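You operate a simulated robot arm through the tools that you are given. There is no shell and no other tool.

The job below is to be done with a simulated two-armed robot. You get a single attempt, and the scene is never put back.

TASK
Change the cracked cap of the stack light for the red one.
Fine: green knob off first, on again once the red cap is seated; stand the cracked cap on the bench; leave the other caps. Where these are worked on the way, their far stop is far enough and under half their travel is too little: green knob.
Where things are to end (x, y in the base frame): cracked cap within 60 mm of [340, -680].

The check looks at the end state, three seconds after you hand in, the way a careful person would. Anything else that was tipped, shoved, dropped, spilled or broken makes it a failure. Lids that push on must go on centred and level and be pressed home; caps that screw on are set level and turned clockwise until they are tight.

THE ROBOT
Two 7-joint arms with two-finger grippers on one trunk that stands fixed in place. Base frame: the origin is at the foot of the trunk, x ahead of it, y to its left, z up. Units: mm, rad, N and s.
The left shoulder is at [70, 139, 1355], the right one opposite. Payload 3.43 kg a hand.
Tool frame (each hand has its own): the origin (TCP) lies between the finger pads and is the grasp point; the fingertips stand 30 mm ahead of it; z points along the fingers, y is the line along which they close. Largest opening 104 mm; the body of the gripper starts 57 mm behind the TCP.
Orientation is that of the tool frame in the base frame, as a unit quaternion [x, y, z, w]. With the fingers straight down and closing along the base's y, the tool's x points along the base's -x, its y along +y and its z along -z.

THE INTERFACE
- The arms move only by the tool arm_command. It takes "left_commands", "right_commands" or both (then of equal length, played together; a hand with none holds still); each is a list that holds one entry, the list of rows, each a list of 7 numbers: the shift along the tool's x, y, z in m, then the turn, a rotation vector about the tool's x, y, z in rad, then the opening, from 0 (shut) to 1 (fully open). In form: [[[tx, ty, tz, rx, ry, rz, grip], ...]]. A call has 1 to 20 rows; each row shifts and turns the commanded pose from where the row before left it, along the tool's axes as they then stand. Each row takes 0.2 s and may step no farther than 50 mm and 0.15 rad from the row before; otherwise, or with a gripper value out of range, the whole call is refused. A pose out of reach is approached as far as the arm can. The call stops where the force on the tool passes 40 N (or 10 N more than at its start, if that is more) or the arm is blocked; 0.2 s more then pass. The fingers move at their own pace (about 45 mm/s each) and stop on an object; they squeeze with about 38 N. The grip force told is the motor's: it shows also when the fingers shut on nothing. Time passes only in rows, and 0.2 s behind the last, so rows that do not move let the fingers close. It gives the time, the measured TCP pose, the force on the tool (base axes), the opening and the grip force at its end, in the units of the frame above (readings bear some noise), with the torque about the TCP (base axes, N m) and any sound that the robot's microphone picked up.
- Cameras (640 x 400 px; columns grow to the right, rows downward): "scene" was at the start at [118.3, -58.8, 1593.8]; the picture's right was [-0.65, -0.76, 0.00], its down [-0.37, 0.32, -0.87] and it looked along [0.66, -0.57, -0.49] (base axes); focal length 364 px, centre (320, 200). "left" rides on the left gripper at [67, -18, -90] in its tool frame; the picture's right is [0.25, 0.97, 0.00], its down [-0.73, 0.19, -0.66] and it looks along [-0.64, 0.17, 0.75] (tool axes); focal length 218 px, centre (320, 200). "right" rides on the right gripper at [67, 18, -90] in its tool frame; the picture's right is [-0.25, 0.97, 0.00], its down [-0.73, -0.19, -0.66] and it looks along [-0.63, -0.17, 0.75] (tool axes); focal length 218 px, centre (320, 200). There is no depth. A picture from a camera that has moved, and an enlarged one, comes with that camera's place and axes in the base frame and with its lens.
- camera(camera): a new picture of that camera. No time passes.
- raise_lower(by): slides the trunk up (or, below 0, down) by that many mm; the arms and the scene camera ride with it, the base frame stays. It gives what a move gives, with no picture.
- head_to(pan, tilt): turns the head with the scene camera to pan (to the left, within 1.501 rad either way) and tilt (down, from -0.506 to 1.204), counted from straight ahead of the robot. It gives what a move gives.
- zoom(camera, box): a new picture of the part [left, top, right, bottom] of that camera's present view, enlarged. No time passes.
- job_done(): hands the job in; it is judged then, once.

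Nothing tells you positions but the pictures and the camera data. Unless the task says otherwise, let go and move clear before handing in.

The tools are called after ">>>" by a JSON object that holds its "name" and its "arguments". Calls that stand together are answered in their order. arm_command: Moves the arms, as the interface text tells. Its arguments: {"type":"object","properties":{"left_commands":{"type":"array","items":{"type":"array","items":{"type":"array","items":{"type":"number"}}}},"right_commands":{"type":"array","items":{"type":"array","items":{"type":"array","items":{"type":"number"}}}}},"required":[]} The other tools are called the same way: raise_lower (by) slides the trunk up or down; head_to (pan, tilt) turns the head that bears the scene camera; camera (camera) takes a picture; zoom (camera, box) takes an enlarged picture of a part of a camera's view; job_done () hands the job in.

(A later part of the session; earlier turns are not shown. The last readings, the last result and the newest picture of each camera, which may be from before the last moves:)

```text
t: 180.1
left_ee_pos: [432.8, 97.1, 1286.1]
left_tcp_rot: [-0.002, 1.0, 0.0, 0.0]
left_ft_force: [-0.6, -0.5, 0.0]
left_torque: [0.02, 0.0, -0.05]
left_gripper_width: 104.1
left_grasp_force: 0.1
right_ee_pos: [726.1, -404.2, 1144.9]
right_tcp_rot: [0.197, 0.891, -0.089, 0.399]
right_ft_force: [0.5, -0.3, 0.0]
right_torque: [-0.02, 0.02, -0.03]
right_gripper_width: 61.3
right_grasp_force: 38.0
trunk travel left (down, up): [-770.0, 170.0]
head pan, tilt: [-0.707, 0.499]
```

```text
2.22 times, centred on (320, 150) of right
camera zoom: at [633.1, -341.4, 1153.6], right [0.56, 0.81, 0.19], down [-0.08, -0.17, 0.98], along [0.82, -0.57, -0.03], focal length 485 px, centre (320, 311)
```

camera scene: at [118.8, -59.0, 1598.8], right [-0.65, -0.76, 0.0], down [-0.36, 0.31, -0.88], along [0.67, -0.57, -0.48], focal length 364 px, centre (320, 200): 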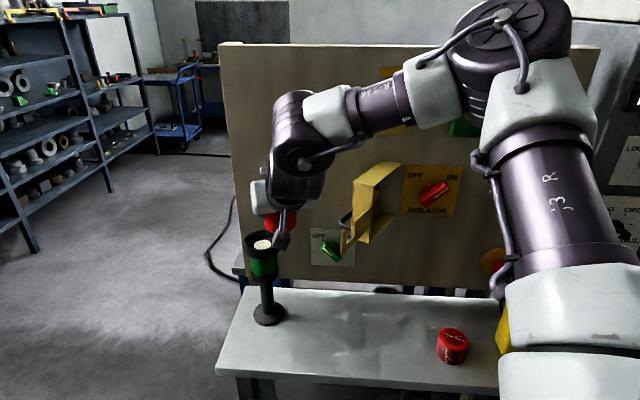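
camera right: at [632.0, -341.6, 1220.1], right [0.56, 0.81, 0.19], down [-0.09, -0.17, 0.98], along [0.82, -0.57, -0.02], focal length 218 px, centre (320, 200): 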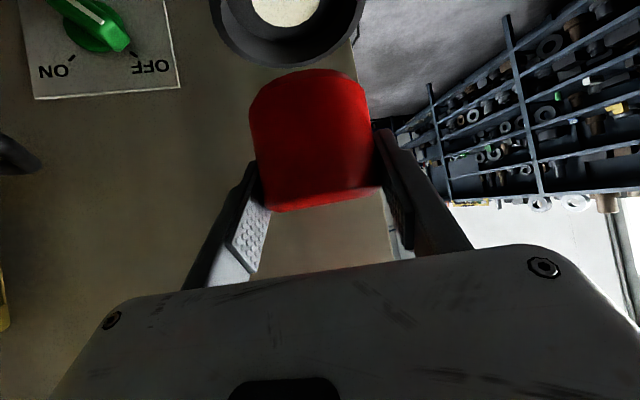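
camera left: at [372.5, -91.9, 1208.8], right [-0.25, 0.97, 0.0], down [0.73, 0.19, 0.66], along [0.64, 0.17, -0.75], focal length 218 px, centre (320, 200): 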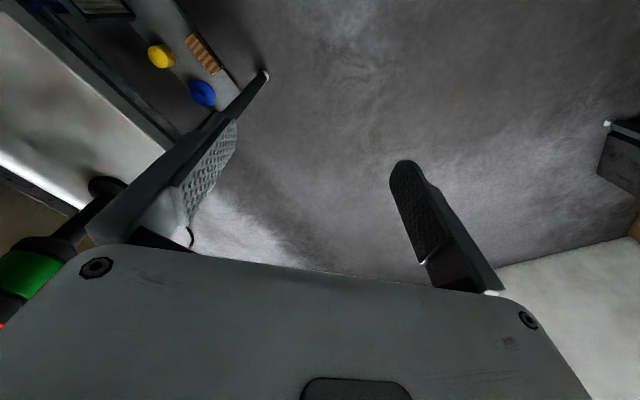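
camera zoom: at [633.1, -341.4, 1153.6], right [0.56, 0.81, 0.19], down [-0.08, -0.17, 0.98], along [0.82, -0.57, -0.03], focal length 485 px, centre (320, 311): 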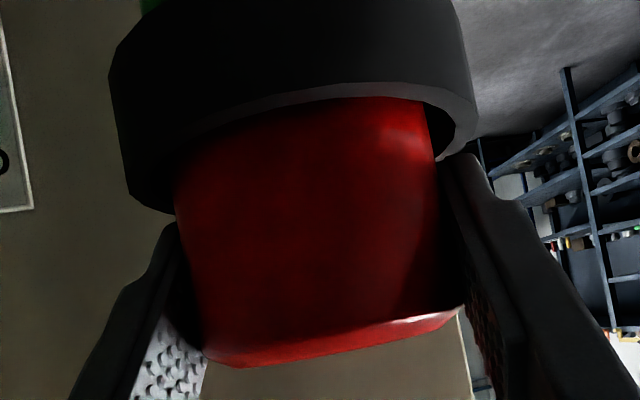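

The force dropped to zero and the hand moved down about 5 mm, so either the cap clicked home or the fingers slid on it. I'll look closely before doing anything else.

>>> {"name": "zoom", "arguments": {"camera": "scene", "box": [225, 175, 305, 235]}}

>>> {"name": "camera", "arguments": {"camera": "right"}}

>>> {"name": "arm_command", "arguments": {"right_commands": [[[0, 0, 0, 0, 0, 0, 0.5]]]}}

```text
6.67 times, centred on (265, 205) of scene
camera zoom: at [118.6, -58.8, 1514.6], right [-0.65, -0.76, 0.0], down [-0.36, 0.31, -0.88], along [0.67, -0.57, -0.48], focal length 2423 px, centre (687, 167)
```

zoom: 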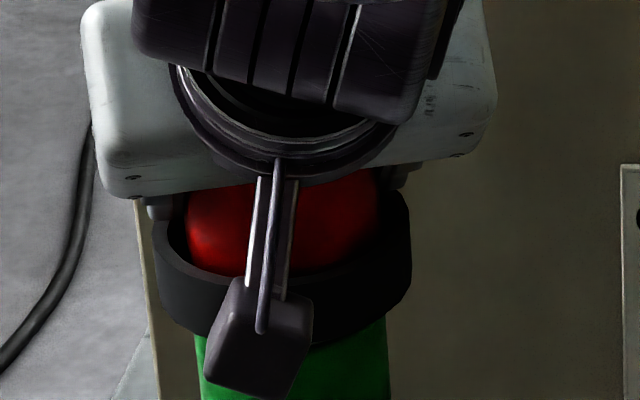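

```text
taken
camera right: at [633.1, -341.4, 1153.6], right [0.56, 0.81, 0.19], down [-0.08, -0.17, 0.98], along [0.82, -0.57, -0.03], focal length 218 px, centre (320, 200)
```

right: 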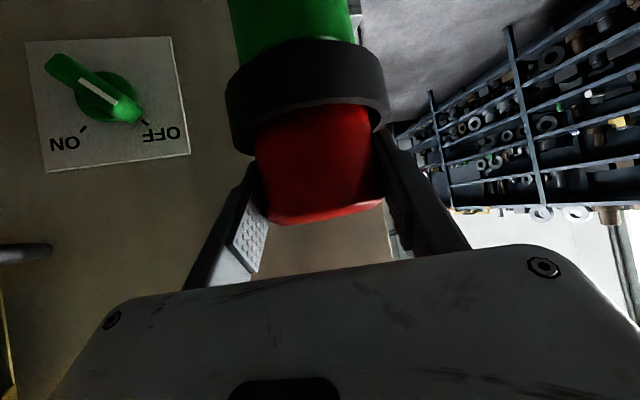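

```text
t: 180.5
left_ee_pos: [431.1, 96.3, 1286.3]
left_tcp_rot: [-0.002, 1.0, 0.0, 0.001]
left_ft_force: [0.0, 0.0, -0.2]
left_torque: [0.02, -0.01, 0.01]
left_gripper_width: 103.9
left_grasp_force: 0.0
right_ee_pos: [726.5, -403.8, 1146.6]
right_tcp_rot: [0.197, 0.89, -0.089, 0.401]
right_ft_force: [0.2, -0.7, 0.4]
right_torque: [0.01, 0.01, -0.02]
right_gripper_width: 61.8
right_grasp_force: 37.7
trunk travel left (down, up): [-770.0, 170.0]
head pan, tilt: [-0.707, 0.499]
```

Everything looks centred and unloaded. I'll open slightly to release, then rise a little before opening fully so the fingertips stay off the collar.

>>> {"name": "arm_command", "arguments": {"right_commands": [[[0, 0, 0, 0, 0, 0, 0.62], [0, 0, 0, 0, 0, 0, 0.66], [0, 0, 0, 0, 0, 0, 0.68]]]}}

>>> {"name": "zoom", "arguments": {"camera": "right", "box": [200, 60, 440, 240]}}

```text
t: 181.3
left_ee_pos: [431.9, 98.1, 1286.8]
left_tcp_rot: [-0.001, 1.0, 0.0, 0.0]
left_ft_force: [0.3, 0.4, 0.0]
left_torque: [0.0, -0.03, 0.0]
left_gripper_width: 104.0
left_grasp_force: 0.1
right_ee_pos: [727.2, -403.7, 1147.8]
right_tcp_rot: [0.197, 0.889, -0.089, 0.403]
right_ft_force: [-0.4, -1.0, 0.7]
right_torque: [-0.01, -0.02, -0.01]
right_gripper_width: 70.7
right_grasp_force: 0.1
trunk travel left (down, up): [-770.0, 170.0]
head pan, tilt: [-0.707, 0.499]
```

```text
2.22 times, centred on (320, 150) of right
camera zoom: at [634.4, -341.4, 1156.2], right [0.56, 0.81, 0.19], down [-0.09, -0.17, 0.98], along [0.82, -0.57, -0.02], focal length 485 px, centre (320, 311)
```

zoom: 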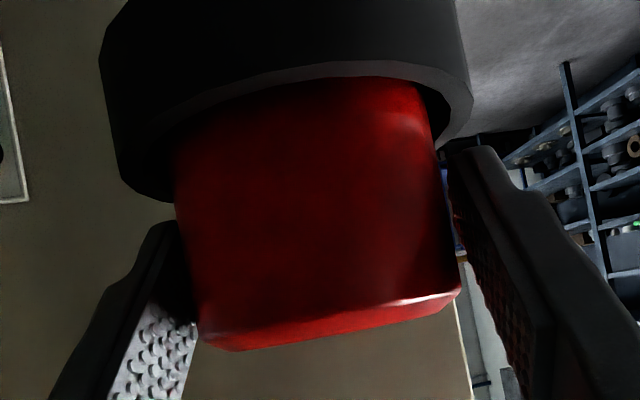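

Released cleanly, with the cap sitting as deep as the old one did. Rising a little, opening fully, then lifting away.

>>> {"name": "arm_command", "arguments": {"right_commands": [[[-0.003, 0, -0.0026, 0, 0, 0, 0.7], [-0.003, 0, -0.0026, 0, 0, 0, 0.72], [0, 0, 0, 0, 0, 0, 0.85], [0, 0, 0, 0, 0, 0, 1], [0, 0, 0, 0, 0, 0, 1]]]}}

>>> {"name": "raise_lower", "arguments": {"by": 70}}

>>> {"name": "camera", "arguments": {"camera": "right"}}

>>> {"name": "zoom", "arguments": {"camera": "scene", "box": [215, 200, 315, 330]}}

```text
t: 182.5
left_ee_pos: [431.2, 97.7, 1287.9]
left_tcp_rot: [-0.002, 1.0, 0.0, 0.0]
left_ft_force: [-0.9, 0.1, -0.6]
left_torque: [-0.02, 0.01, 0.0]
left_gripper_width: 104.1
left_grasp_force: 0.0
right_ee_pos: [725.9, -403.9, 1156.9]
right_tcp_rot: [0.198, 0.889, -0.09, 0.402]
right_ft_force: [-0.2, 0.7, -0.5]
right_torque: [-0.02, -0.02, 0.0]
right_gripper_width: 104.2
right_grasp_force: 0.0
trunk travel left (down, up): [-770.0, 170.0]
head pan, tilt: [-0.707, 0.499]
```

```text
t: 183.6
left_ee_pos: [431.4, 97.7, 1355.3]
left_tcp_rot: [-0.001, 1.0, 0.0, 0.0]
left_ft_force: [-0.4, 0.3, -0.8]
left_torque: [0.0, -0.02, 0.03]
left_gripper_width: 103.9
left_grasp_force: 0.0
right_ee_pos: [726.9, -403.3, 1225.5]
right_tcp_rot: [0.197, 0.89, -0.089, 0.402]
right_ft_force: [0.1, -0.2, 0.6]
right_torque: [-0.03, -0.01, 0.0]
right_gripper_width: 104.3
right_grasp_force: 0.1
trunk travel left (down, up): [-840.0, 100.0]
head pan, tilt: [-0.707, 0.499]
```

```text
taken
camera right: at [634.7, -341.3, 1234.3], right [0.56, 0.81, 0.19], down [-0.09, -0.17, 0.98], along [0.82, -0.57, -0.02], focal length 218 px, centre (320, 200)
```

right: 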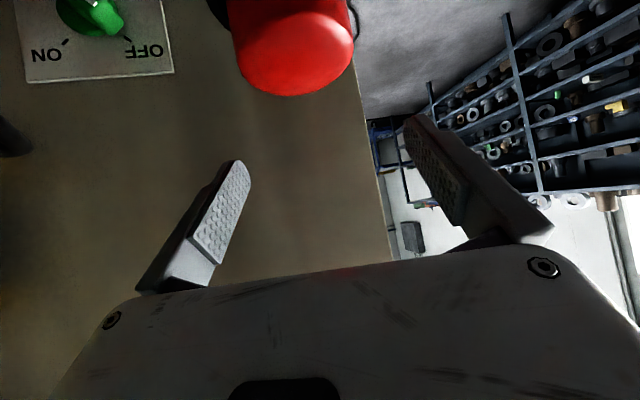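

```text
3.08 times, centred on (265, 265) of scene
camera zoom: at [118.8, -58.9, 1584.9], right [-0.65, -0.76, 0.0], down [-0.36, 0.31, -0.88], along [0.67, -0.57, -0.48], focal length 1118 px, centre (489, 0)
```

zoom: 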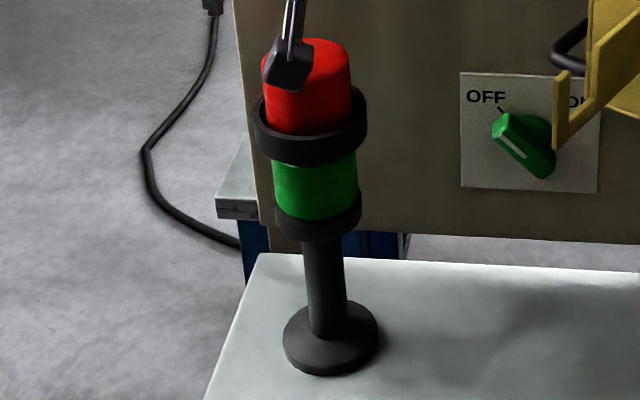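

The red cap is on the stack light. I'll zoom from both cameras to check that it is level, centred and at the same depth as the original.

>>> {"name": "zoom", "arguments": {"camera": "right", "box": [190, 0, 390, 120]}}

>>> {"name": "zoom", "arguments": {"camera": "scene", "box": [235, 205, 295, 270]}}

```text
3.20 times, centred on (290, 60) of right
camera zoom: at [634.7, -341.3, 1234.3], right [0.56, 0.81, 0.19], down [-0.09, -0.17, 0.98], along [0.82, -0.57, -0.02], focal length 698 px, centre (416, 648)
```

zoom: 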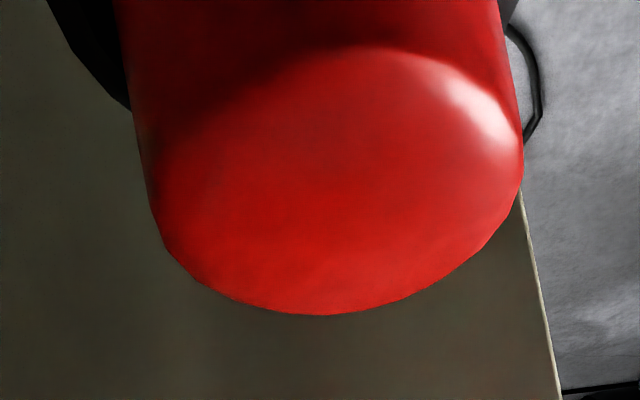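

```text
6.15 times, centred on (265, 238) of scene
camera zoom: at [118.8, -58.9, 1584.9], right [-0.65, -0.76, 0.0], down [-0.36, 0.31, -0.88], along [0.67, -0.57, -0.48], focal length 2237 px, centre (658, -31)
```

zoom: 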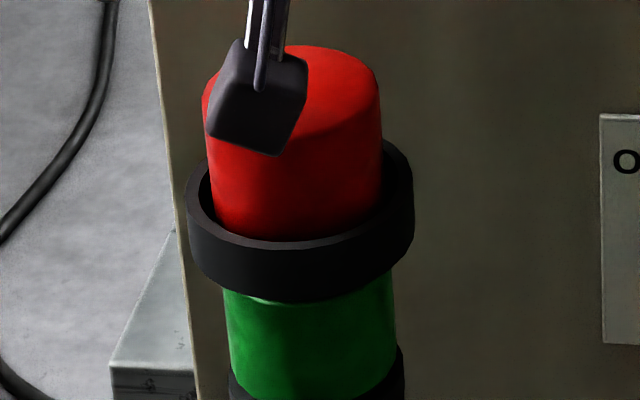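

The red cap sits level and centred, at least as deep as the old one. Now I retreat along the approach path, then go down in front of the bench to work the knob.

>>> {"name": "arm_command", "arguments": {"right_commands": [[[0.013, -0.0062, -0.0148, 0, 0, 0, 1], [0.013, -0.0062, -0.0148, 0, 0, 0, 1], [0.013, -0.0062, -0.0148, 0, 0, 0, 1], [0.013, -0.0062, -0.0148, 0, 0, 0, 1], [0.013, -0.0062, -0.0148, 0, 0, 0, 0.8]]]}}

>>> {"name": "camera", "arguments": {"camera": "right"}}

>>> {"name": "zoom", "arguments": {"camera": "scene", "box": [215, 200, 315, 330]}}

```text
t: 184.8
left_ee_pos: [430.6, 96.8, 1357.0]
left_tcp_rot: [-0.002, 1.0, 0.0, 0.001]
left_ft_force: [-0.9, -0.9, -0.3]
left_torque: [-0.03, -0.01, 0.02]
left_gripper_width: 104.1
left_grasp_force: 0.1
right_ee_pos: [624.1, -390.7, 1227.2]
right_tcp_rot: [0.197, 0.89, -0.089, 0.402]
right_ft_force: [-0.7, -0.3, -0.6]
right_torque: [0.0, -0.01, 0.0]
right_gripper_width: 83.2
right_grasp_force: 0.0
trunk travel left (down, up): [-840.0, 100.0]
head pan, tilt: [-0.707, 0.499]
```

```text
taken
camera right: at [531.6, -328.1, 1235.0], right [0.56, 0.81, 0.19], down [-0.09, -0.17, 0.98], along [0.82, -0.57, -0.02], focal length 218 px, centre (320, 200)
```

right: 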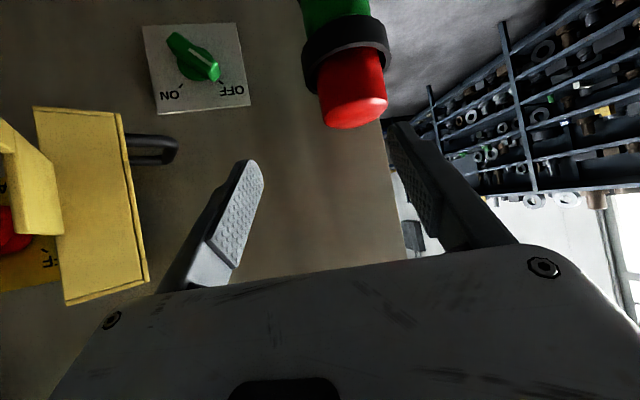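

```text
3.08 times, centred on (265, 265) of scene
camera zoom: at [117.0, -59.0, 1585.0], right [-0.65, -0.76, 0.0], down [-0.36, 0.31, -0.88], along [0.67, -0.57, -0.48], focal length 1118 px, centre (489, 0)
```

zoom: 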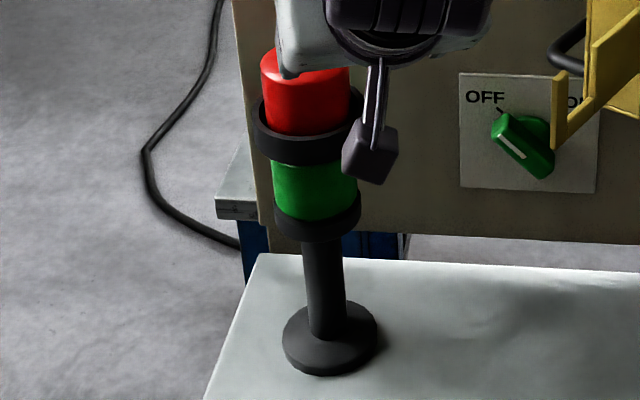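

>>> {"name": "zoom", "arguments": {"camera": "right", "box": [280, 0, 420, 140]}}

>>> {"name": "raise_lower", "arguments": {"by": -223}}

>>> {"name": "camera", "arguments": {"camera": "scene"}}

>>> {"name": "camera", "arguments": {"camera": "right"}}

```text
2.86 times, centred on (350, 70) of right
camera zoom: at [531.6, -328.1, 1235.0], right [0.56, 0.81, 0.19], down [-0.09, -0.17, 0.98], along [0.82, -0.57, -0.02], focal length 624 px, centre (234, 571)
```

zoom: 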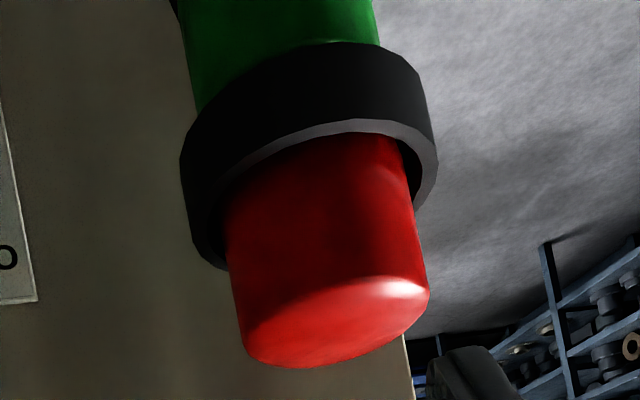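

```text
t: 187.1
left_ee_pos: [431.3, 97.0, 1133.4]
left_tcp_rot: [-0.002, 1.0, 0.0, -0.001]
left_ft_force: [0.1, 0.1, -0.5]
left_torque: [0.01, 0.0, 0.03]
left_gripper_width: 104.0
left_grasp_force: 0.2
right_ee_pos: [626.3, -390.4, 1003.0]
right_tcp_rot: [0.198, 0.889, -0.09, 0.403]
right_ft_force: [-0.2, 0.0, -0.5]
right_torque: [-0.03, -0.03, -0.01]
right_gripper_width: 83.3
right_grasp_force: 0.1
trunk travel left (down, up): [-617.0, 323.0]
head pan, tilt: [-0.707, 0.499]
```

```text
taken
camera scene: at [118.4, -58.8, 1362.0], right [-0.65, -0.76, 0.0], down [-0.36, 0.31, -0.88], along [0.67, -0.57, -0.48], focal length 364 px, centre (320, 200)
```

scene: 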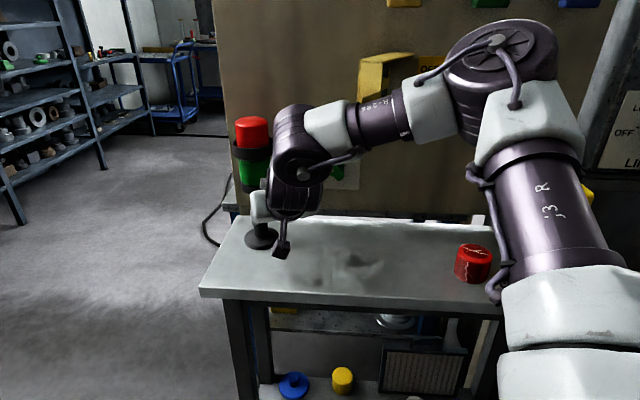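

```text
taken
camera right: at [533.1, -327.9, 1011.7], right [0.56, 0.81, 0.19], down [-0.09, -0.17, 0.98], along [0.82, -0.57, -0.02], focal length 218 px, centre (320, 200)
```

right: 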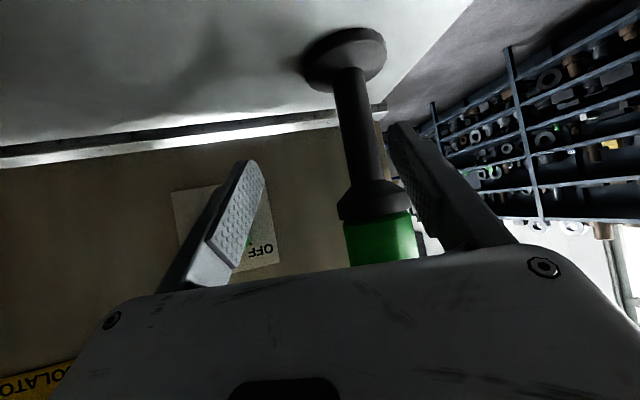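

The cap looks properly seated. Now at (626, -390, 1003), I'll swing right below the hook to line up with the knob, reversing the path used before.

>>> {"name": "arm_command", "arguments": {"right_commands": [[[0.0023, -0.0202, -0.0026, 0.0236, 0, 0.0207, 0.8], [0.0023, -0.0202, -0.0026, 0.0236, 0, 0.0207, 0.8], [0.0023, -0.0202, -0.0026, 0.0236, 0, 0.0207, 0.8], [0.0023, -0.0202, -0.0026, 0.0236, 0, 0.0207, 0.8], [0.0023, -0.0202, -0.0026, 0.0236, 0, 0.0207, 0.8], [0.0023, -0.0202, -0.0026, 0.0236, 0, 0.0207, 0.8]]]}}

>>> {"name": "camera", "arguments": {"camera": "scene"}}

```text
t: 188.5
left_ee_pos: [431.4, 96.6, 1133.7]
left_tcp_rot: [-0.002, 1.0, 0.0, 0.002]
left_ft_force: [-0.6, -0.1, 0.1]
left_torque: [-0.01, -0.01, 0.04]
left_gripper_width: 103.8
left_grasp_force: 0.1
right_ee_pos: [546.2, -485.5, 1002.6]
right_tcp_rot: [0.281, 0.867, -0.126, 0.392]
right_ft_force: [0.9, -0.5, -0.2]
right_torque: [0.0, -0.01, 0.02]
right_gripper_width: 83.1
right_grasp_force: 0.0
trunk travel left (down, up): [-617.0, 323.0]
head pan, tilt: [-0.707, 0.499]
```

```text
taken
camera scene: at [117.9, -59.5, 1361.9], right [-0.65, -0.76, 0.0], down [-0.36, 0.31, -0.88], along [0.67, -0.57, -0.48], focal length 364 px, centre (320, 200)
```

scene: 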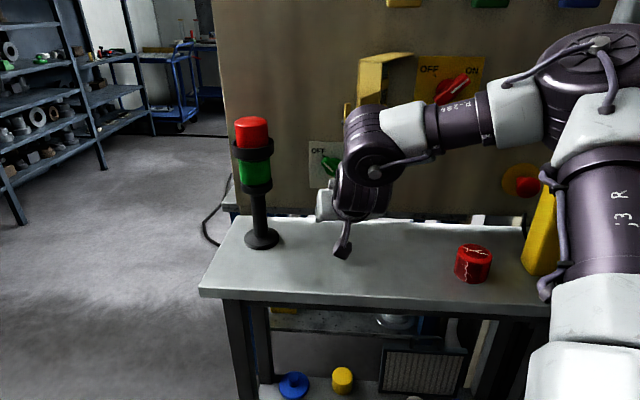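

Clear, with the stack light standing undisturbed. Now I level the hand about its fingertips while turning to face the panel squarely.

>>> {"name": "arm_command", "arguments": {"right_commands": [[[-0.011, 0, -0.01, 0, 0, 0, 0.8], [0, 0, 0, 0, -0.12, 0, 0.8], [0, 0, 0, 0, -0.12, 0, 0.8], [0, 0, 0, 0, -0.12, 0, 0.8]]]}}

>>> {"name": "camera", "arguments": {"camera": "scene"}}

```text
t: 189.5
left_ee_pos: [431.9, 97.2, 1134.0]
left_tcp_rot: [-0.002, 1.0, 0.0, -0.001]
left_ft_force: [0.1, -0.2, 0.9]
left_torque: [-0.03, 0.01, 0.01]
left_gripper_width: 104.1
left_grasp_force: 0.0
right_ee_pos: [547.9, -486.6, 1018.7]
right_tcp_rot: [0.252, 0.782, -0.175, 0.542]
right_ft_force: [-0.9, -0.3, -0.4]
right_torque: [0.01, 0.0, 0.01]
right_gripper_width: 83.0
right_grasp_force: 0.1
trunk travel left (down, up): [-617.0, 323.0]
head pan, tilt: [-0.707, 0.499]
```

```text
taken
camera scene: at [118.2, -58.8, 1362.0], right [-0.65, -0.76, 0.0], down [-0.36, 0.31, -0.88], along [0.67, -0.57, -0.48], focal length 364 px, centre (320, 200)
```

scene: 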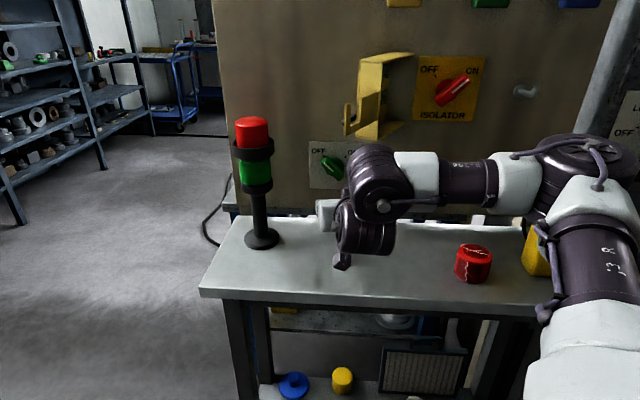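

>>> {"name": "arm_command", "arguments": {"right_commands": [[[0, 0, 0, 0, -0.12, 0, 0.8], [0, 0, 0, 0, -0.12, 0, 0.8], [0, 0, 0, 0, -0.12, 0, 0.8]]]}}

>>> {"name": "arm_command", "arguments": {"right_commands": [[[0, 0, 0, 0.07, 0, 0, 0.8], [0, 0, 0, 0.07, 0, 0, 0.8]]]}}

>>> {"name": "camera", "arguments": {"camera": "scene"}}

>>> {"name": "camera", "arguments": {"camera": "right"}}

```text
t: 190.3
left_ee_pos: [433.0, 100.1, 1132.6]
left_tcp_rot: [-0.002, 1.0, -0.001, 0.0]
left_ft_force: [0.2, 0.8, -0.2]
left_torque: [-0.03, -0.01, 0.0]
left_gripper_width: 104.0
left_grasp_force: 0.0
right_ee_pos: [548.3, -483.5, 1018.9]
right_tcp_rot: [0.217, 0.672, -0.217, 0.674]
right_ft_force: [-0.7, -0.6, -0.2]
right_torque: [0.01, -0.02, -0.05]
right_gripper_width: 83.1
right_grasp_force: 0.1
trunk travel left (down, up): [-617.0, 323.0]
head pan, tilt: [-0.707, 0.499]
```

```text
t: 190.9
left_ee_pos: [432.1, 96.2, 1133.3]
left_tcp_rot: [-0.001, 1.0, -0.001, -0.001]
left_ft_force: [-0.7, 0.7, 0.7]
left_torque: [0.04, 0.03, -0.01]
left_gripper_width: 104.0
left_grasp_force: 0.1
right_ee_pos: [548.5, -485.3, 1018.1]
right_tcp_rot: [0.266, 0.656, -0.264, 0.655]
right_ft_force: [0.0, -0.1, 0.0]
right_torque: [0.01, 0.0, 0.01]
right_gripper_width: 83.0
right_grasp_force: 0.0
trunk travel left (down, up): [-617.0, 323.0]
head pan, tilt: [-0.707, 0.499]
```

```text
taken
camera scene: at [119.0, -58.6, 1361.9], right [-0.65, -0.76, 0.0], down [-0.36, 0.31, -0.88], along [0.67, -0.57, -0.48], focal length 364 px, centre (320, 200)
```

scene: 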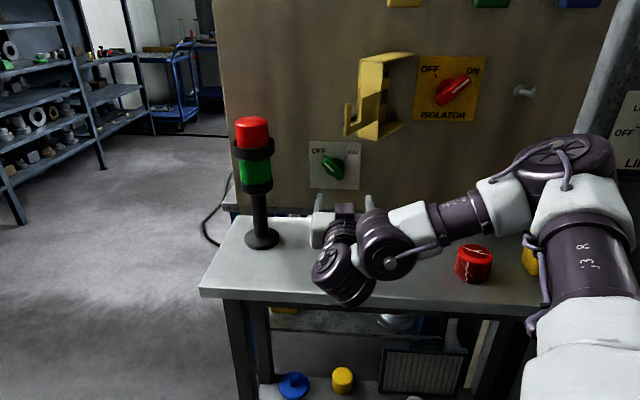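

```text
taken
camera right: at [497.3, -411.1, 950.5], right [0.67, 0.7, 0.25], down [-0.61, 0.32, 0.73], along [0.43, -0.64, 0.63], focal length 218 px, centre (320, 200)
```

right: 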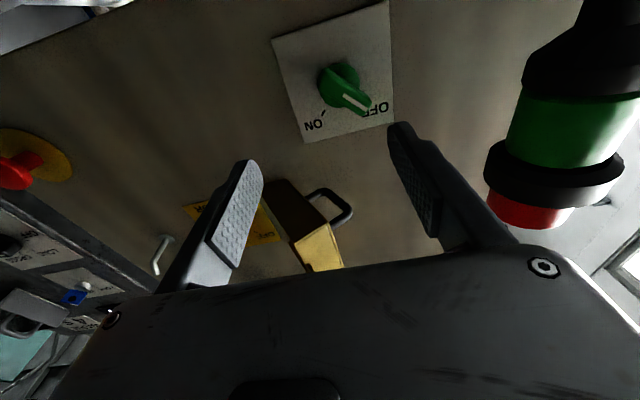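

Now square to the panel at (548, -485, 1018), 21 mm right of the knob axis. I'll shift left, roll the fingers to match the OFF handle angle and advance part-way.

>>> {"name": "arm_command", "arguments": {"right_commands": [[[-0.0015, 0.0212, 0, 0, 0, 0, 0.8], [0, 0, 0, 0, 0, -0.1325, 0.8], [0, 0, 0, 0, 0, -0.1325, 0.8], [0, 0, 0, 0, 0, -0.1325, 0.8], [0, 0, 0, 0, 0, -0.1325, 0.8], [0, 0, 0, 0, 0, -0.1325, 0.8], [0, 0, 0, 0, 0, -0.1325, 0.8], [0, 0, 0.025, 0, 0, 0, 0.8], [0, 0, 0.025, 0, 0, 0, 0.8]]]}}

>>> {"name": "camera", "arguments": {"camera": "right"}}

>>> {"name": "camera", "arguments": {"camera": "scene"}}

```text
t: 192.9
left_ee_pos: [432.0, 97.5, 1133.3]
left_tcp_rot: [-0.002, 1.0, 0.0, 0.0]
left_ft_force: [-1.5, -1.4, -0.1]
left_torque: [0.03, 0.03, -0.01]
left_gripper_width: 103.9
left_grasp_force: 0.0
right_ee_pos: [599.9, -505.2, 1019.6]
right_tcp_rot: [-0.011, 0.708, -0.497, 0.502]
right_ft_force: [0.3, -1.0, -0.4]
right_torque: [0.01, 0.02, 0.01]
right_gripper_width: 83.1
right_grasp_force: 0.0
trunk travel left (down, up): [-617.0, 323.0]
head pan, tilt: [-0.707, 0.499]
```

```text
taken
camera right: at [511.8, -469.0, 959.7], right [0.59, 0.62, -0.51], down [-0.2, 0.73, 0.65], along [0.78, -0.28, 0.56], focal length 218 px, centre (320, 200)
```

right: 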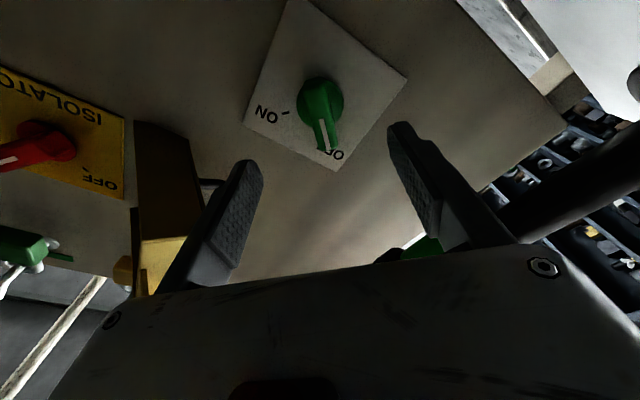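

```text
taken
camera scene: at [118.8, -59.5, 1361.8], right [-0.65, -0.76, 0.0], down [-0.36, 0.31, -0.88], along [0.67, -0.57, -0.48], focal length 364 px, centre (320, 200)
```

scene: 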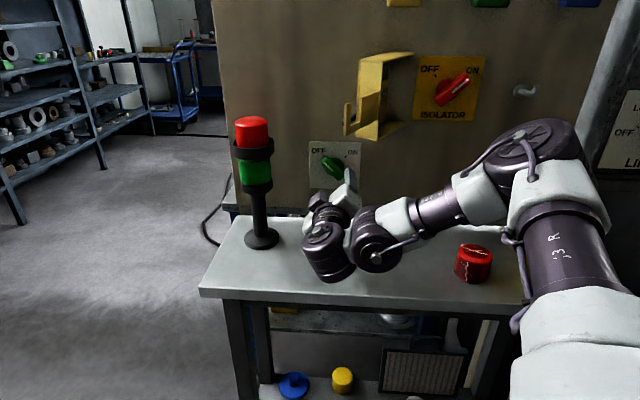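

>>> {"name": "arm_command", "arguments": {"right_commands": [[[0, 0, 0.026, 0, 0, 0, 0.8], [0, 0, 0.026, 0, 0, 0, 0.8], [0, 0, 0, 0, 0, 0, 0.8]]]}}

>>> {"name": "zoom", "arguments": {"camera": "right", "box": [200, 60, 460, 240]}}

>>> {"name": "zoom", "arguments": {"camera": "scene", "box": [295, 130, 375, 220]}}

```text
t: 193.7
left_ee_pos: [431.3, 96.7, 1132.3]
left_tcp_rot: [-0.002, 1.0, -0.001, 0.001]
left_ft_force: [0.0, -0.4, 0.6]
left_torque: [-0.03, -0.02, 0.01]
left_gripper_width: 103.9
left_grasp_force: 0.0
right_ee_pos: [635.9, -539.2, 1019.4]
right_tcp_rot: [-0.01, 0.708, -0.496, 0.503]
right_ft_force: [-0.5, 1.2, 0.5]
right_torque: [0.01, -0.02, 0.0]
right_gripper_width: 83.0
right_grasp_force: 0.1
trunk travel left (down, up): [-617.0, 323.0]
head pan, tilt: [-0.707, 0.499]
```

```text
2.22 times, centred on (330, 150) of right
camera zoom: at [547.4, -503.6, 959.4], right [0.59, 0.62, -0.51], down [-0.21, 0.73, 0.65], along [0.78, -0.28, 0.56], focal length 485 px, centre (298, 311)
```

zoom: 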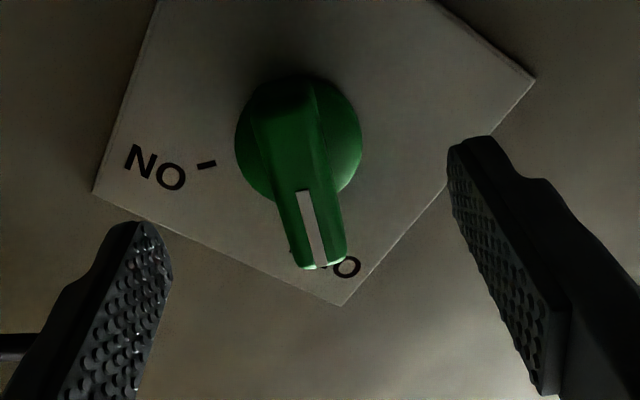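

```text
4.44 times, centred on (335, 175) of scene
camera zoom: at [118.0, -58.6, 1362.0], right [-0.65, -0.76, 0.0], down [-0.36, 0.31, -0.88], along [0.67, -0.57, -0.48], focal length 1615 px, centre (253, 311)
```

zoom: 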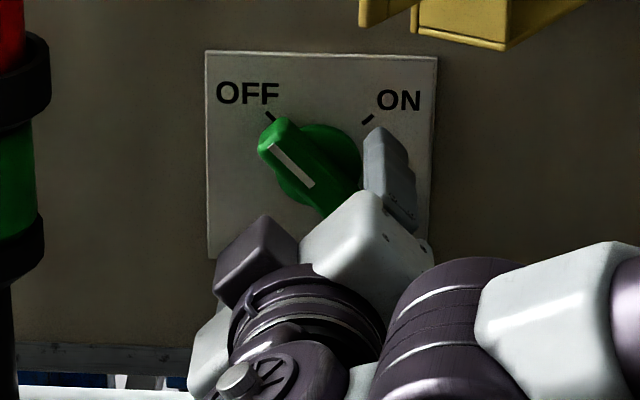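

Well aligned, within about 1.5 mm. Advancing the last 39 mm to straddle the handle, stopping at the depth that was contact-free before.

>>> {"name": "arm_command", "arguments": {"right_commands": [[[0.001, 0, 0.02, 0, 0, 0, 0.8], [0, 0, 0.019, 0, 0, 0, 0.6], [0, 0, 0, 0, 0, 0, 0.4], [0, 0, 0, 0, 0, 0, 0.36]]]}}

>>> {"name": "zoom", "arguments": {"camera": "right", "box": [200, 80, 460, 240]}}

>>> {"name": "zoom", "arguments": {"camera": "scene", "box": [295, 130, 375, 220]}}

```text
t: 194.7
left_ee_pos: [432.2, 97.7, 1132.8]
left_tcp_rot: [-0.002, 1.0, 0.001, 0.0]
left_ft_force: [0.1, -0.5, -0.1]
left_torque: [-0.01, 0.0, -0.02]
left_gripper_width: 104.1
left_grasp_force: 0.1
right_ee_pos: [663.0, -567.6, 1019.0]
right_tcp_rot: [-0.01, 0.708, -0.497, 0.503]
right_ft_force: [-0.7, 0.0, -0.1]
right_torque: [0.01, 0.0, 0.0]
right_gripper_width: 37.4
right_grasp_force: 0.0
trunk travel left (down, up): [-617.0, 323.0]
head pan, tilt: [-0.707, 0.499]
```

```text
2.46 times, centred on (330, 160) of right
camera zoom: at [574.5, -531.6, 958.6], right [0.59, 0.62, -0.51], down [-0.21, 0.73, 0.65], along [0.78, -0.28, 0.56], focal length 537 px, centre (295, 298)
```

zoom: 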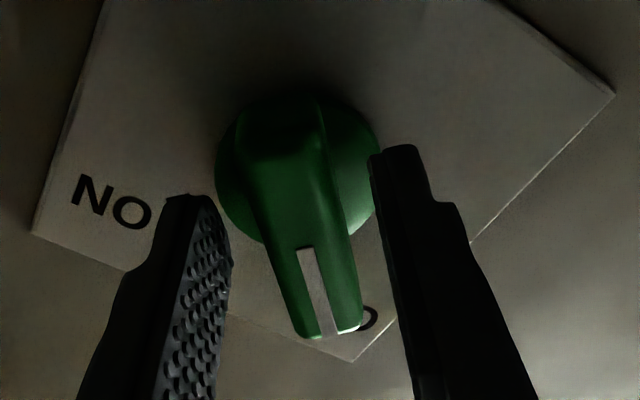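

```text
4.44 times, centred on (335, 175) of scene
camera zoom: at [118.6, -58.8, 1361.9], right [-0.65, -0.76, 0.0], down [-0.36, 0.31, -0.88], along [0.67, -0.57, -0.48], focal length 1615 px, centre (253, 311)
```

zoom: 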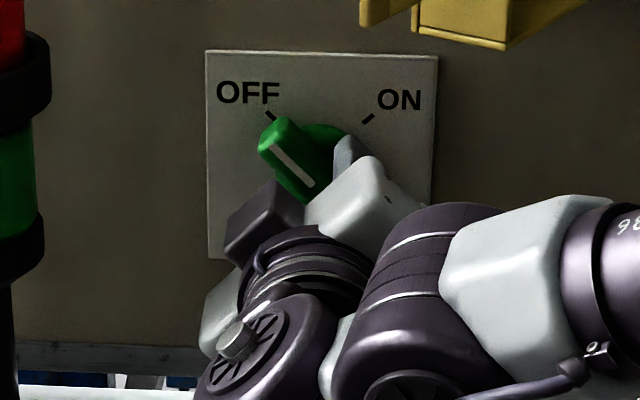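

The fingers are even around the handle, just as before. Closing on it.

>>> {"name": "arm_command", "arguments": {"right_commands": [[[0, 0, 0, 0, 0, 0, 0.2], [0, 0, 0, 0, 0, 0, 0.0], [0, 0, 0, 0, 0, 0, 0.0], [0, 0, 0, 0, 0, 0, 0.0]]]}}

>>> {"name": "arm_command", "arguments": {"right_commands": [[[0, 0, 0, 0, 0, 0.1, 0.0], [0, 0, 0, 0, 0, 0.1, 0.0], [0, 0, 0, 0, 0, 0.1, 0.0]]]}}

>>> {"name": "zoom", "arguments": {"camera": "scene", "box": [295, 130, 375, 220]}}

```text
t: 195.7
left_ee_pos: [433.6, 96.1, 1133.6]
left_tcp_rot: [-0.002, 1.0, 0.0, 0.0]
left_ft_force: [0.2, 0.5, -0.7]
left_torque: [0.0, 0.01, 0.02]
left_gripper_width: 103.9
left_grasp_force: 0.0
right_ee_pos: [663.3, -567.3, 1018.8]
right_tcp_rot: [-0.011, 0.708, -0.496, 0.503]
right_ft_force: [-0.3, 3.5, -4.0]
right_torque: [-0.13, -0.35, 0.01]
right_gripper_width: 19.9
right_grasp_force: 44.8
trunk travel left (down, up): [-617.0, 323.0]
head pan, tilt: [-0.707, 0.499]
```

```text
t: 196.5
left_ee_pos: [431.0, 97.5, 1134.3]
left_tcp_rot: [-0.002, 1.0, -0.001, 0.0]
left_ft_force: [-0.7, 0.6, 0.3]
left_torque: [-0.02, 0.01, 0.0]
left_gripper_width: 104.1
left_grasp_force: 0.0
right_ee_pos: [662.8, -566.0, 1018.0]
right_tcp_rot: [0.094, 0.702, -0.416, 0.57]
right_ft_force: [-7.2, 12.3, -12.0]
right_torque: [-0.46, -0.34, -0.05]
right_gripper_width: 19.8
right_grasp_force: 44.8
trunk travel left (down, up): [-617.0, 323.0]
head pan, tilt: [-0.707, 0.499]
```

```text
4.44 times, centred on (335, 175) of scene
camera zoom: at [118.7, -57.5, 1361.8], right [-0.65, -0.76, 0.0], down [-0.36, 0.31, -0.88], along [0.67, -0.57, -0.48], focal length 1615 px, centre (253, 311)
```

zoom: 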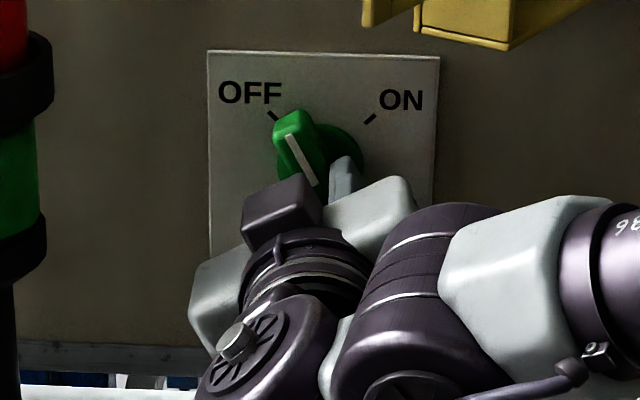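

The knob follows. There is a small outward and downward load, so I'll relieve it by about a millimetre while continuing to turn.

>>> {"name": "arm_command", "arguments": {"right_commands": [[[0.001, 0, -0.001, 0, 0, 0.1, 0.0], [0, 0, 0, 0, 0, 0.1, 0.0], [0, 0, 0, 0, 0, 0.1, 0.0], [0, 0, 0, 0, 0, 0.1, 0.0]]]}}

>>> {"name": "zoom", "arguments": {"camera": "scene", "box": [295, 130, 375, 220]}}

```text
t: 197.5
left_ee_pos: [433.4, 97.5, 1132.9]
left_tcp_rot: [-0.002, 1.0, -0.001, -0.001]
left_ft_force: [0.0, 0.1, 0.0]
left_torque: [-0.01, 0.01, -0.03]
left_gripper_width: 104.2
left_grasp_force: 0.0
right_ee_pos: [664.2, -566.4, 1016.9]
right_tcp_rot: [0.233, 0.668, -0.294, 0.642]
right_ft_force: [3.3, 11.7, -9.3]
right_torque: [-0.68, -0.67, -0.2]
right_gripper_width: 19.7
right_grasp_force: 44.8
trunk travel left (down, up): [-617.0, 323.0]
head pan, tilt: [-0.707, 0.499]
```

```text
4.44 times, centred on (335, 175) of scene
camera zoom: at [120.6, -57.3, 1361.8], right [-0.65, -0.76, 0.0], down [-0.37, 0.31, -0.88], along [0.67, -0.57, -0.48], focal length 1615 px, centre (253, 311)
```

zoom: 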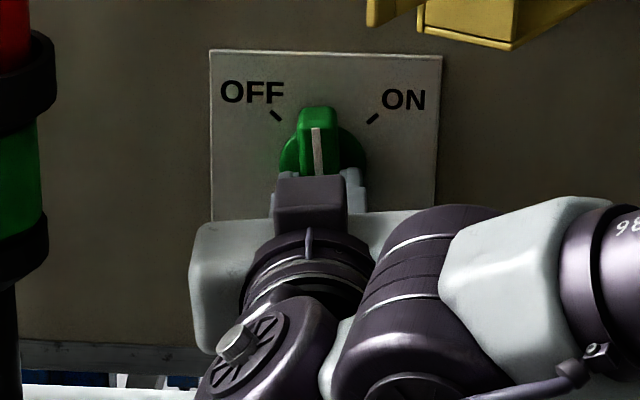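

>>> {"name": "arm_command", "arguments": {"right_commands": [[[0.001, 0.001, 0, 0, 0, 0.1, 0.0], [0, 0, 0, 0, 0, 0.1, 0.0], [0, 0, 0, 0, 0, 0.1, 0.0], [0, 0, 0, 0, 0, 0.1, 0.0], [0, 0, 0, 0, 0, 0.1, 0.0]]]}}

>>> {"name": "zoom", "arguments": {"camera": "scene", "box": [295, 130, 375, 220]}}

```text
t: 198.7
left_ee_pos: [433.2, 99.9, 1132.2]
left_tcp_rot: [-0.001, 1.0, -0.001, -0.001]
left_ft_force: [0.3, -0.2, 0.1]
left_torque: [-0.02, -0.02, 0.02]
left_gripper_width: 103.6
left_grasp_force: 0.1
right_ee_pos: [665.3, -565.0, 1017.3]
right_tcp_rot: [0.391, 0.589, -0.125, 0.696]
right_ft_force: [8.2, 10.2, -1.1]
right_torque: [-0.55, -0.55, -0.51]
right_gripper_width: 19.8
right_grasp_force: 45.3
trunk travel left (down, up): [-617.0, 323.0]
head pan, tilt: [-0.707, 0.499]
```

```text
4.44 times, centred on (335, 175) of scene
camera zoom: at [120.6, -56.5, 1361.9], right [-0.65, -0.76, 0.0], down [-0.37, 0.31, -0.88], along [0.67, -0.57, -0.48], focal length 1615 px, centre (253, 311)
```

zoom: 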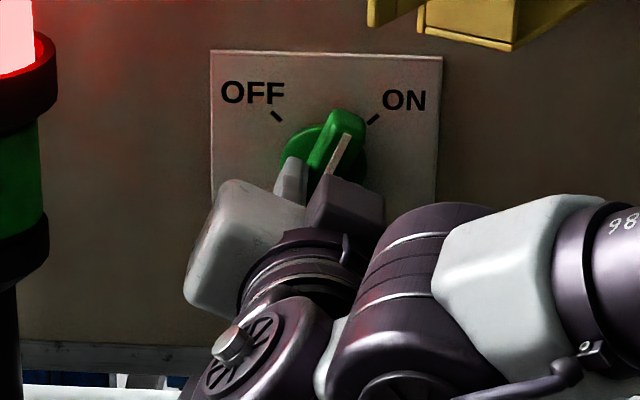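

The lamp has lit up again. Continuing to the ON stop with a small left trim.

>>> {"name": "arm_command", "arguments": {"right_commands": [[[0.0004, 0.0009, 0, 0, 0, 0.1, 0.0], [0, 0, 0, 0, 0, 0.1, 0.0], [0, 0, 0, 0, 0, 0.1, 0.0], [0, 0, 0, 0, 0, 0.07, 0.0], [0, 0, 0, 0, 0, 0, 0.0]]]}}

>>> {"name": "zoom", "arguments": {"camera": "scene", "box": [295, 130, 375, 220]}}

>>> {"name": "camera", "arguments": {"camera": "scene"}}

```text
t: 200.1
left_ee_pos: [436.4, 93.5, 1130.1]
left_tcp_rot: [0.001, 1.0, -0.001, -0.003]
left_ft_force: [0.6, -0.4, 0.1]
left_torque: [0.0, 0.01, 0.02]
left_gripper_width: 104.0
left_grasp_force: 0.1
right_ee_pos: [664.3, -564.7, 1019.4]
right_tcp_rot: [0.49, 0.514, 0.011, 0.704]
right_ft_force: [34.9, 7.8, -3.1]
right_torque: [0.36, 0.43, 0.46]
right_gripper_width: 19.5
right_grasp_force: 45.1
right hand out of reach, approached as far as the arm can: row 3, 4
trunk travel left (down, up): [-617.0, 323.0]
head pan, tilt: [-0.707, 0.499]
stopped in row 5 (right hand): the force on the tool passed its limit at 41 N (the readings are from after the stop); the commanded pose is now the measured one
```

```text
4.44 times, centred on (335, 175) of scene
camera zoom: at [126.2, -59.6, 1361.1], right [-0.65, -0.76, 0.0], down [-0.37, 0.31, -0.88], along [0.67, -0.57, -0.48], focal length 1615 px, centre (253, 311)
```

zoom: 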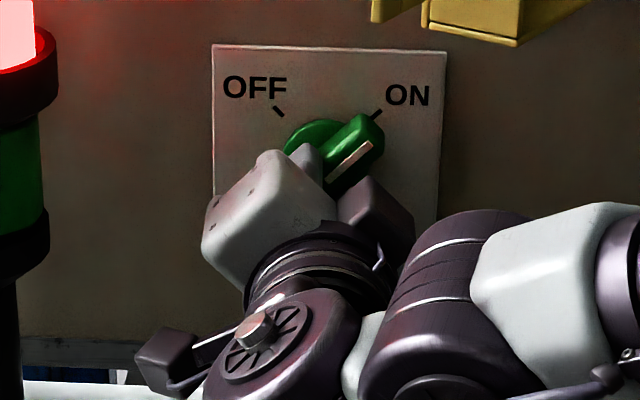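

```text
taken
camera scene: at [126.2, -59.6, 1361.1], right [-0.65, -0.76, 0.0], down [-0.37, 0.31, -0.88], along [0.67, -0.57, -0.48], focal length 364 px, centre (320, 200)
```

scene: 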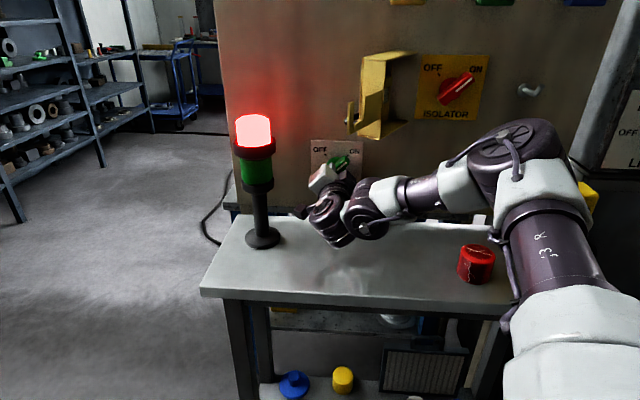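

The knob is on the ON mark and the light is lit. Some side load built up at the stop, so I'm releasing the handle straight away.

>>> {"name": "arm_command", "arguments": {"right_commands": [[[0, 0, 0, 0, 0, 0, 0.3], [0, 0, 0, 0, 0, 0, 0.4], [0, 0, 0, 0, 0, 0, 0.5]]]}}

>>> {"name": "zoom", "arguments": {"camera": "scene", "box": [295, 130, 375, 220]}}

>>> {"name": "zoom", "arguments": {"camera": "right", "box": [200, 80, 460, 240]}}

```text
t: 200.9
left_ee_pos: [429.5, 96.1, 1133.5]
left_tcp_rot: [0.0, 1.0, -0.001, 0.001]
left_ft_force: [0.2, -0.3, -0.3]
left_torque: [-0.02, -0.01, -0.07]
left_gripper_width: 104.2
left_grasp_force: 0.0
right_ee_pos: [654.4, -568.5, 1023.2]
right_tcp_rot: [0.493, 0.508, 0.007, 0.706]
right_ft_force: [-0.7, 0.9, 1.3]
right_torque: [-0.01, 0.02, 0.0]
right_gripper_width: 51.8
right_grasp_force: 0.0
trunk travel left (down, up): [-617.0, 323.0]
head pan, tilt: [-0.707, 0.499]
```

```text
4.44 times, centred on (335, 175) of scene
camera zoom: at [117.3, -58.6, 1362.1], right [-0.65, -0.76, 0.0], down [-0.36, 0.31, -0.88], along [0.67, -0.57, -0.48], focal length 1615 px, centre (253, 311)
```

zoom: 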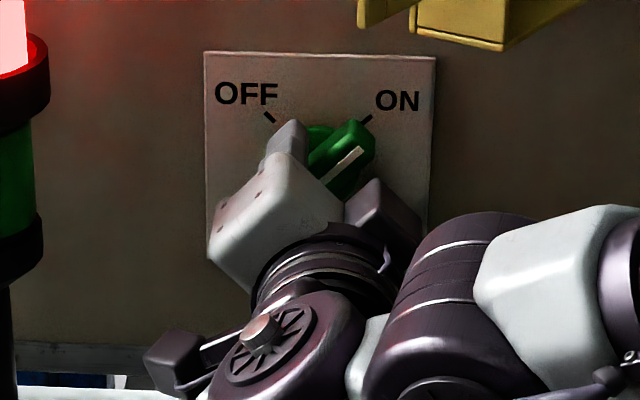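

```text
2.46 times, centred on (330, 160) of right
camera zoom: at [632.4, -464.2, 986.7], right [0.35, 0.37, 0.86], down [-0.92, -0.02, 0.39], along [0.16, -0.93, 0.34], focal length 537 px, centre (295, 298)
```

zoom: 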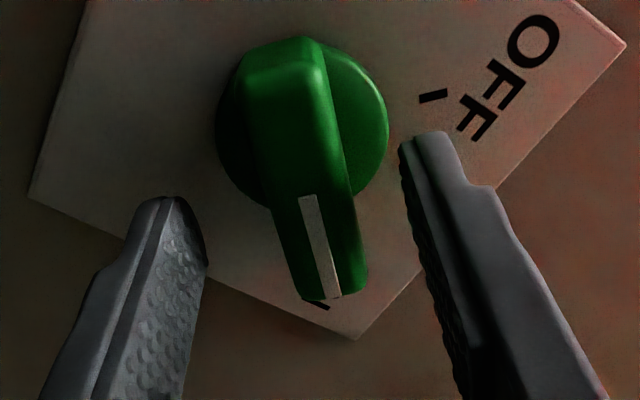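

Released without disturbing anything, and the handle points at ON. Backing straight out.

>>> {"name": "arm_command", "arguments": {"right_commands": [[[0, 0, -0.015, 0, 0, 0, 0.6], [0, 0, -0.03, 0, 0, 0, 0.6], [0, 0, -0.03, 0, 0, 0, 0.6], [0, 0, -0.03, 0, 0, 0, 0.6], [0, 0, -0.03, 0, 0, 0, 0.6]]]}}

>>> {"name": "camera", "arguments": {"camera": "scene"}}

>>> {"name": "zoom", "arguments": {"camera": "scene", "box": [300, 135, 370, 195]}}

>>> {"name": "zoom", "arguments": {"camera": "scene", "box": [210, 100, 310, 260]}}

```text
t: 202.1
left_ee_pos: [430.5, 97.3, 1133.0]
left_tcp_rot: [0.0, 1.0, -0.001, 0.001]
left_ft_force: [-0.1, 0.5, 0.0]
left_torque: [-0.01, 0.02, -0.03]
left_gripper_width: 104.2
left_grasp_force: 0.0
right_ee_pos: [561.0, -473.4, 1023.9]
right_tcp_rot: [0.492, 0.509, 0.008, 0.707]
right_ft_force: [0.6, 0.4, -0.5]
right_torque: [0.0, 0.0, 0.03]
right_gripper_width: 62.3
right_grasp_force: 0.0
trunk travel left (down, up): [-617.0, 323.0]
head pan, tilt: [-0.707, 0.499]
```

```text
taken
camera scene: at [118.0, -57.7, 1362.0], right [-0.65, -0.76, 0.0], down [-0.36, 0.31, -0.88], along [0.67, -0.57, -0.48], focal length 364 px, centre (320, 200)
```

scene: 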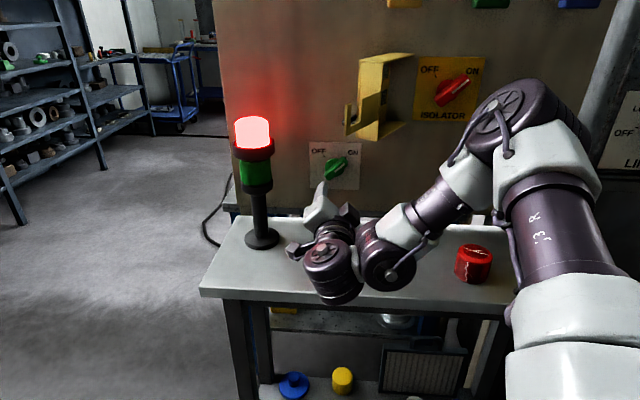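

```text
6.67 times, centred on (335, 165) of scene
camera zoom: at [118.0, -57.7, 1362.0], right [-0.65, -0.76, 0.0], down [-0.36, 0.31, -0.88], along [0.67, -0.57, -0.48], focal length 2423 px, centre (220, 433)
```

zoom: 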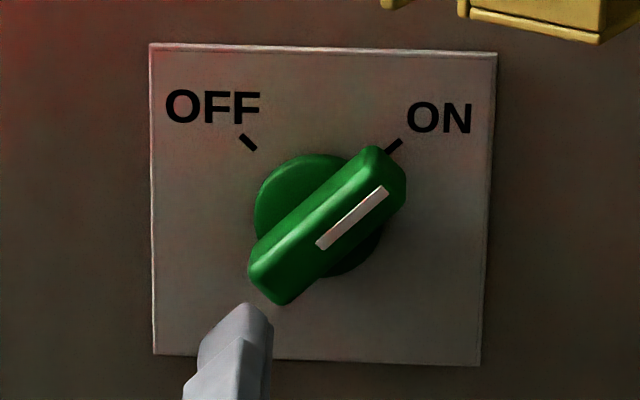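

```text
2.50 times, centred on (260, 180) of scene
camera zoom: at [118.0, -57.7, 1362.0], right [-0.65, -0.76, 0.0], down [-0.36, 0.31, -0.88], along [0.67, -0.57, -0.48], focal length 909 px, centre (470, 250)
```

zoom: 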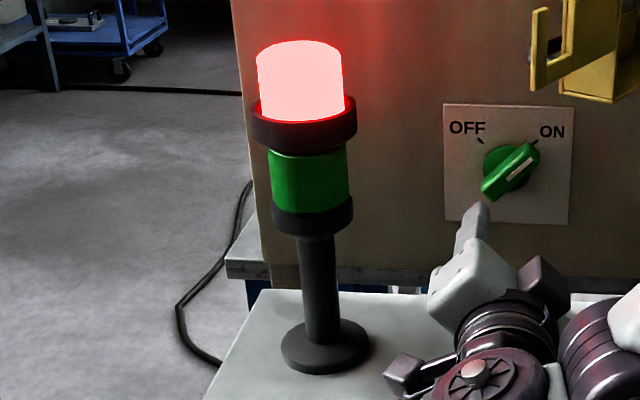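

The knob is fully on the ON mark and the light shines through an uncracked cap. I'll zoom in on the light to check the seating height and level once more.

>>> {"name": "zoom", "arguments": {"camera": "scene", "box": [222, 105, 292, 205]}}

>>> {"name": "zoom", "arguments": {"camera": "scene", "box": [420, 210, 560, 310]}}

```text
4.00 times, centred on (257, 155) of scene
camera zoom: at [118.0, -57.7, 1362.0], right [-0.65, -0.76, 0.0], down [-0.36, 0.31, -0.88], along [0.67, -0.57, -0.48], focal length 1454 px, centre (572, 380)
```

zoom: 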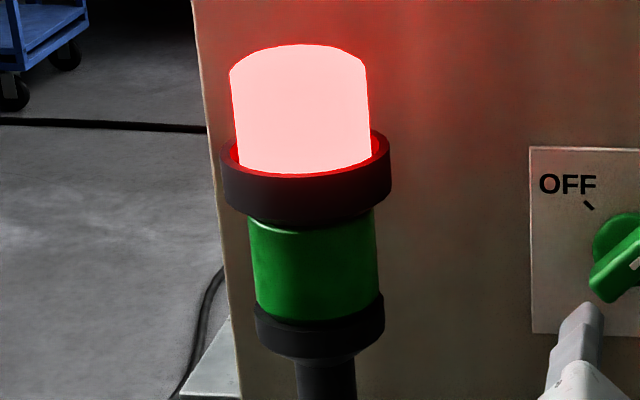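

```text
4.00 times, centred on (490, 260) of scene
camera zoom: at [118.0, -57.7, 1362.0], right [-0.65, -0.76, 0.0], down [-0.36, 0.31, -0.88], along [0.67, -0.57, -0.48], focal length 1454 px, centre (-360, -40)
```

zoom: 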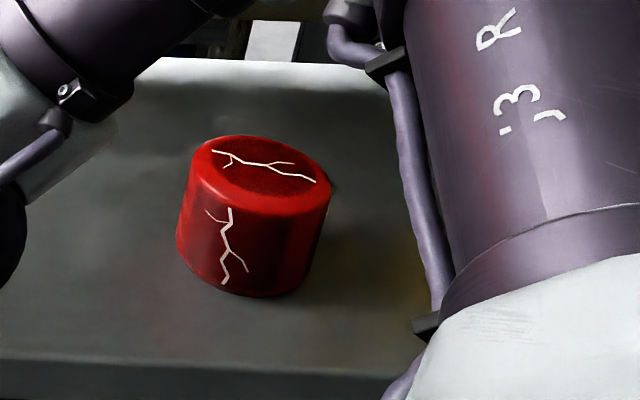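

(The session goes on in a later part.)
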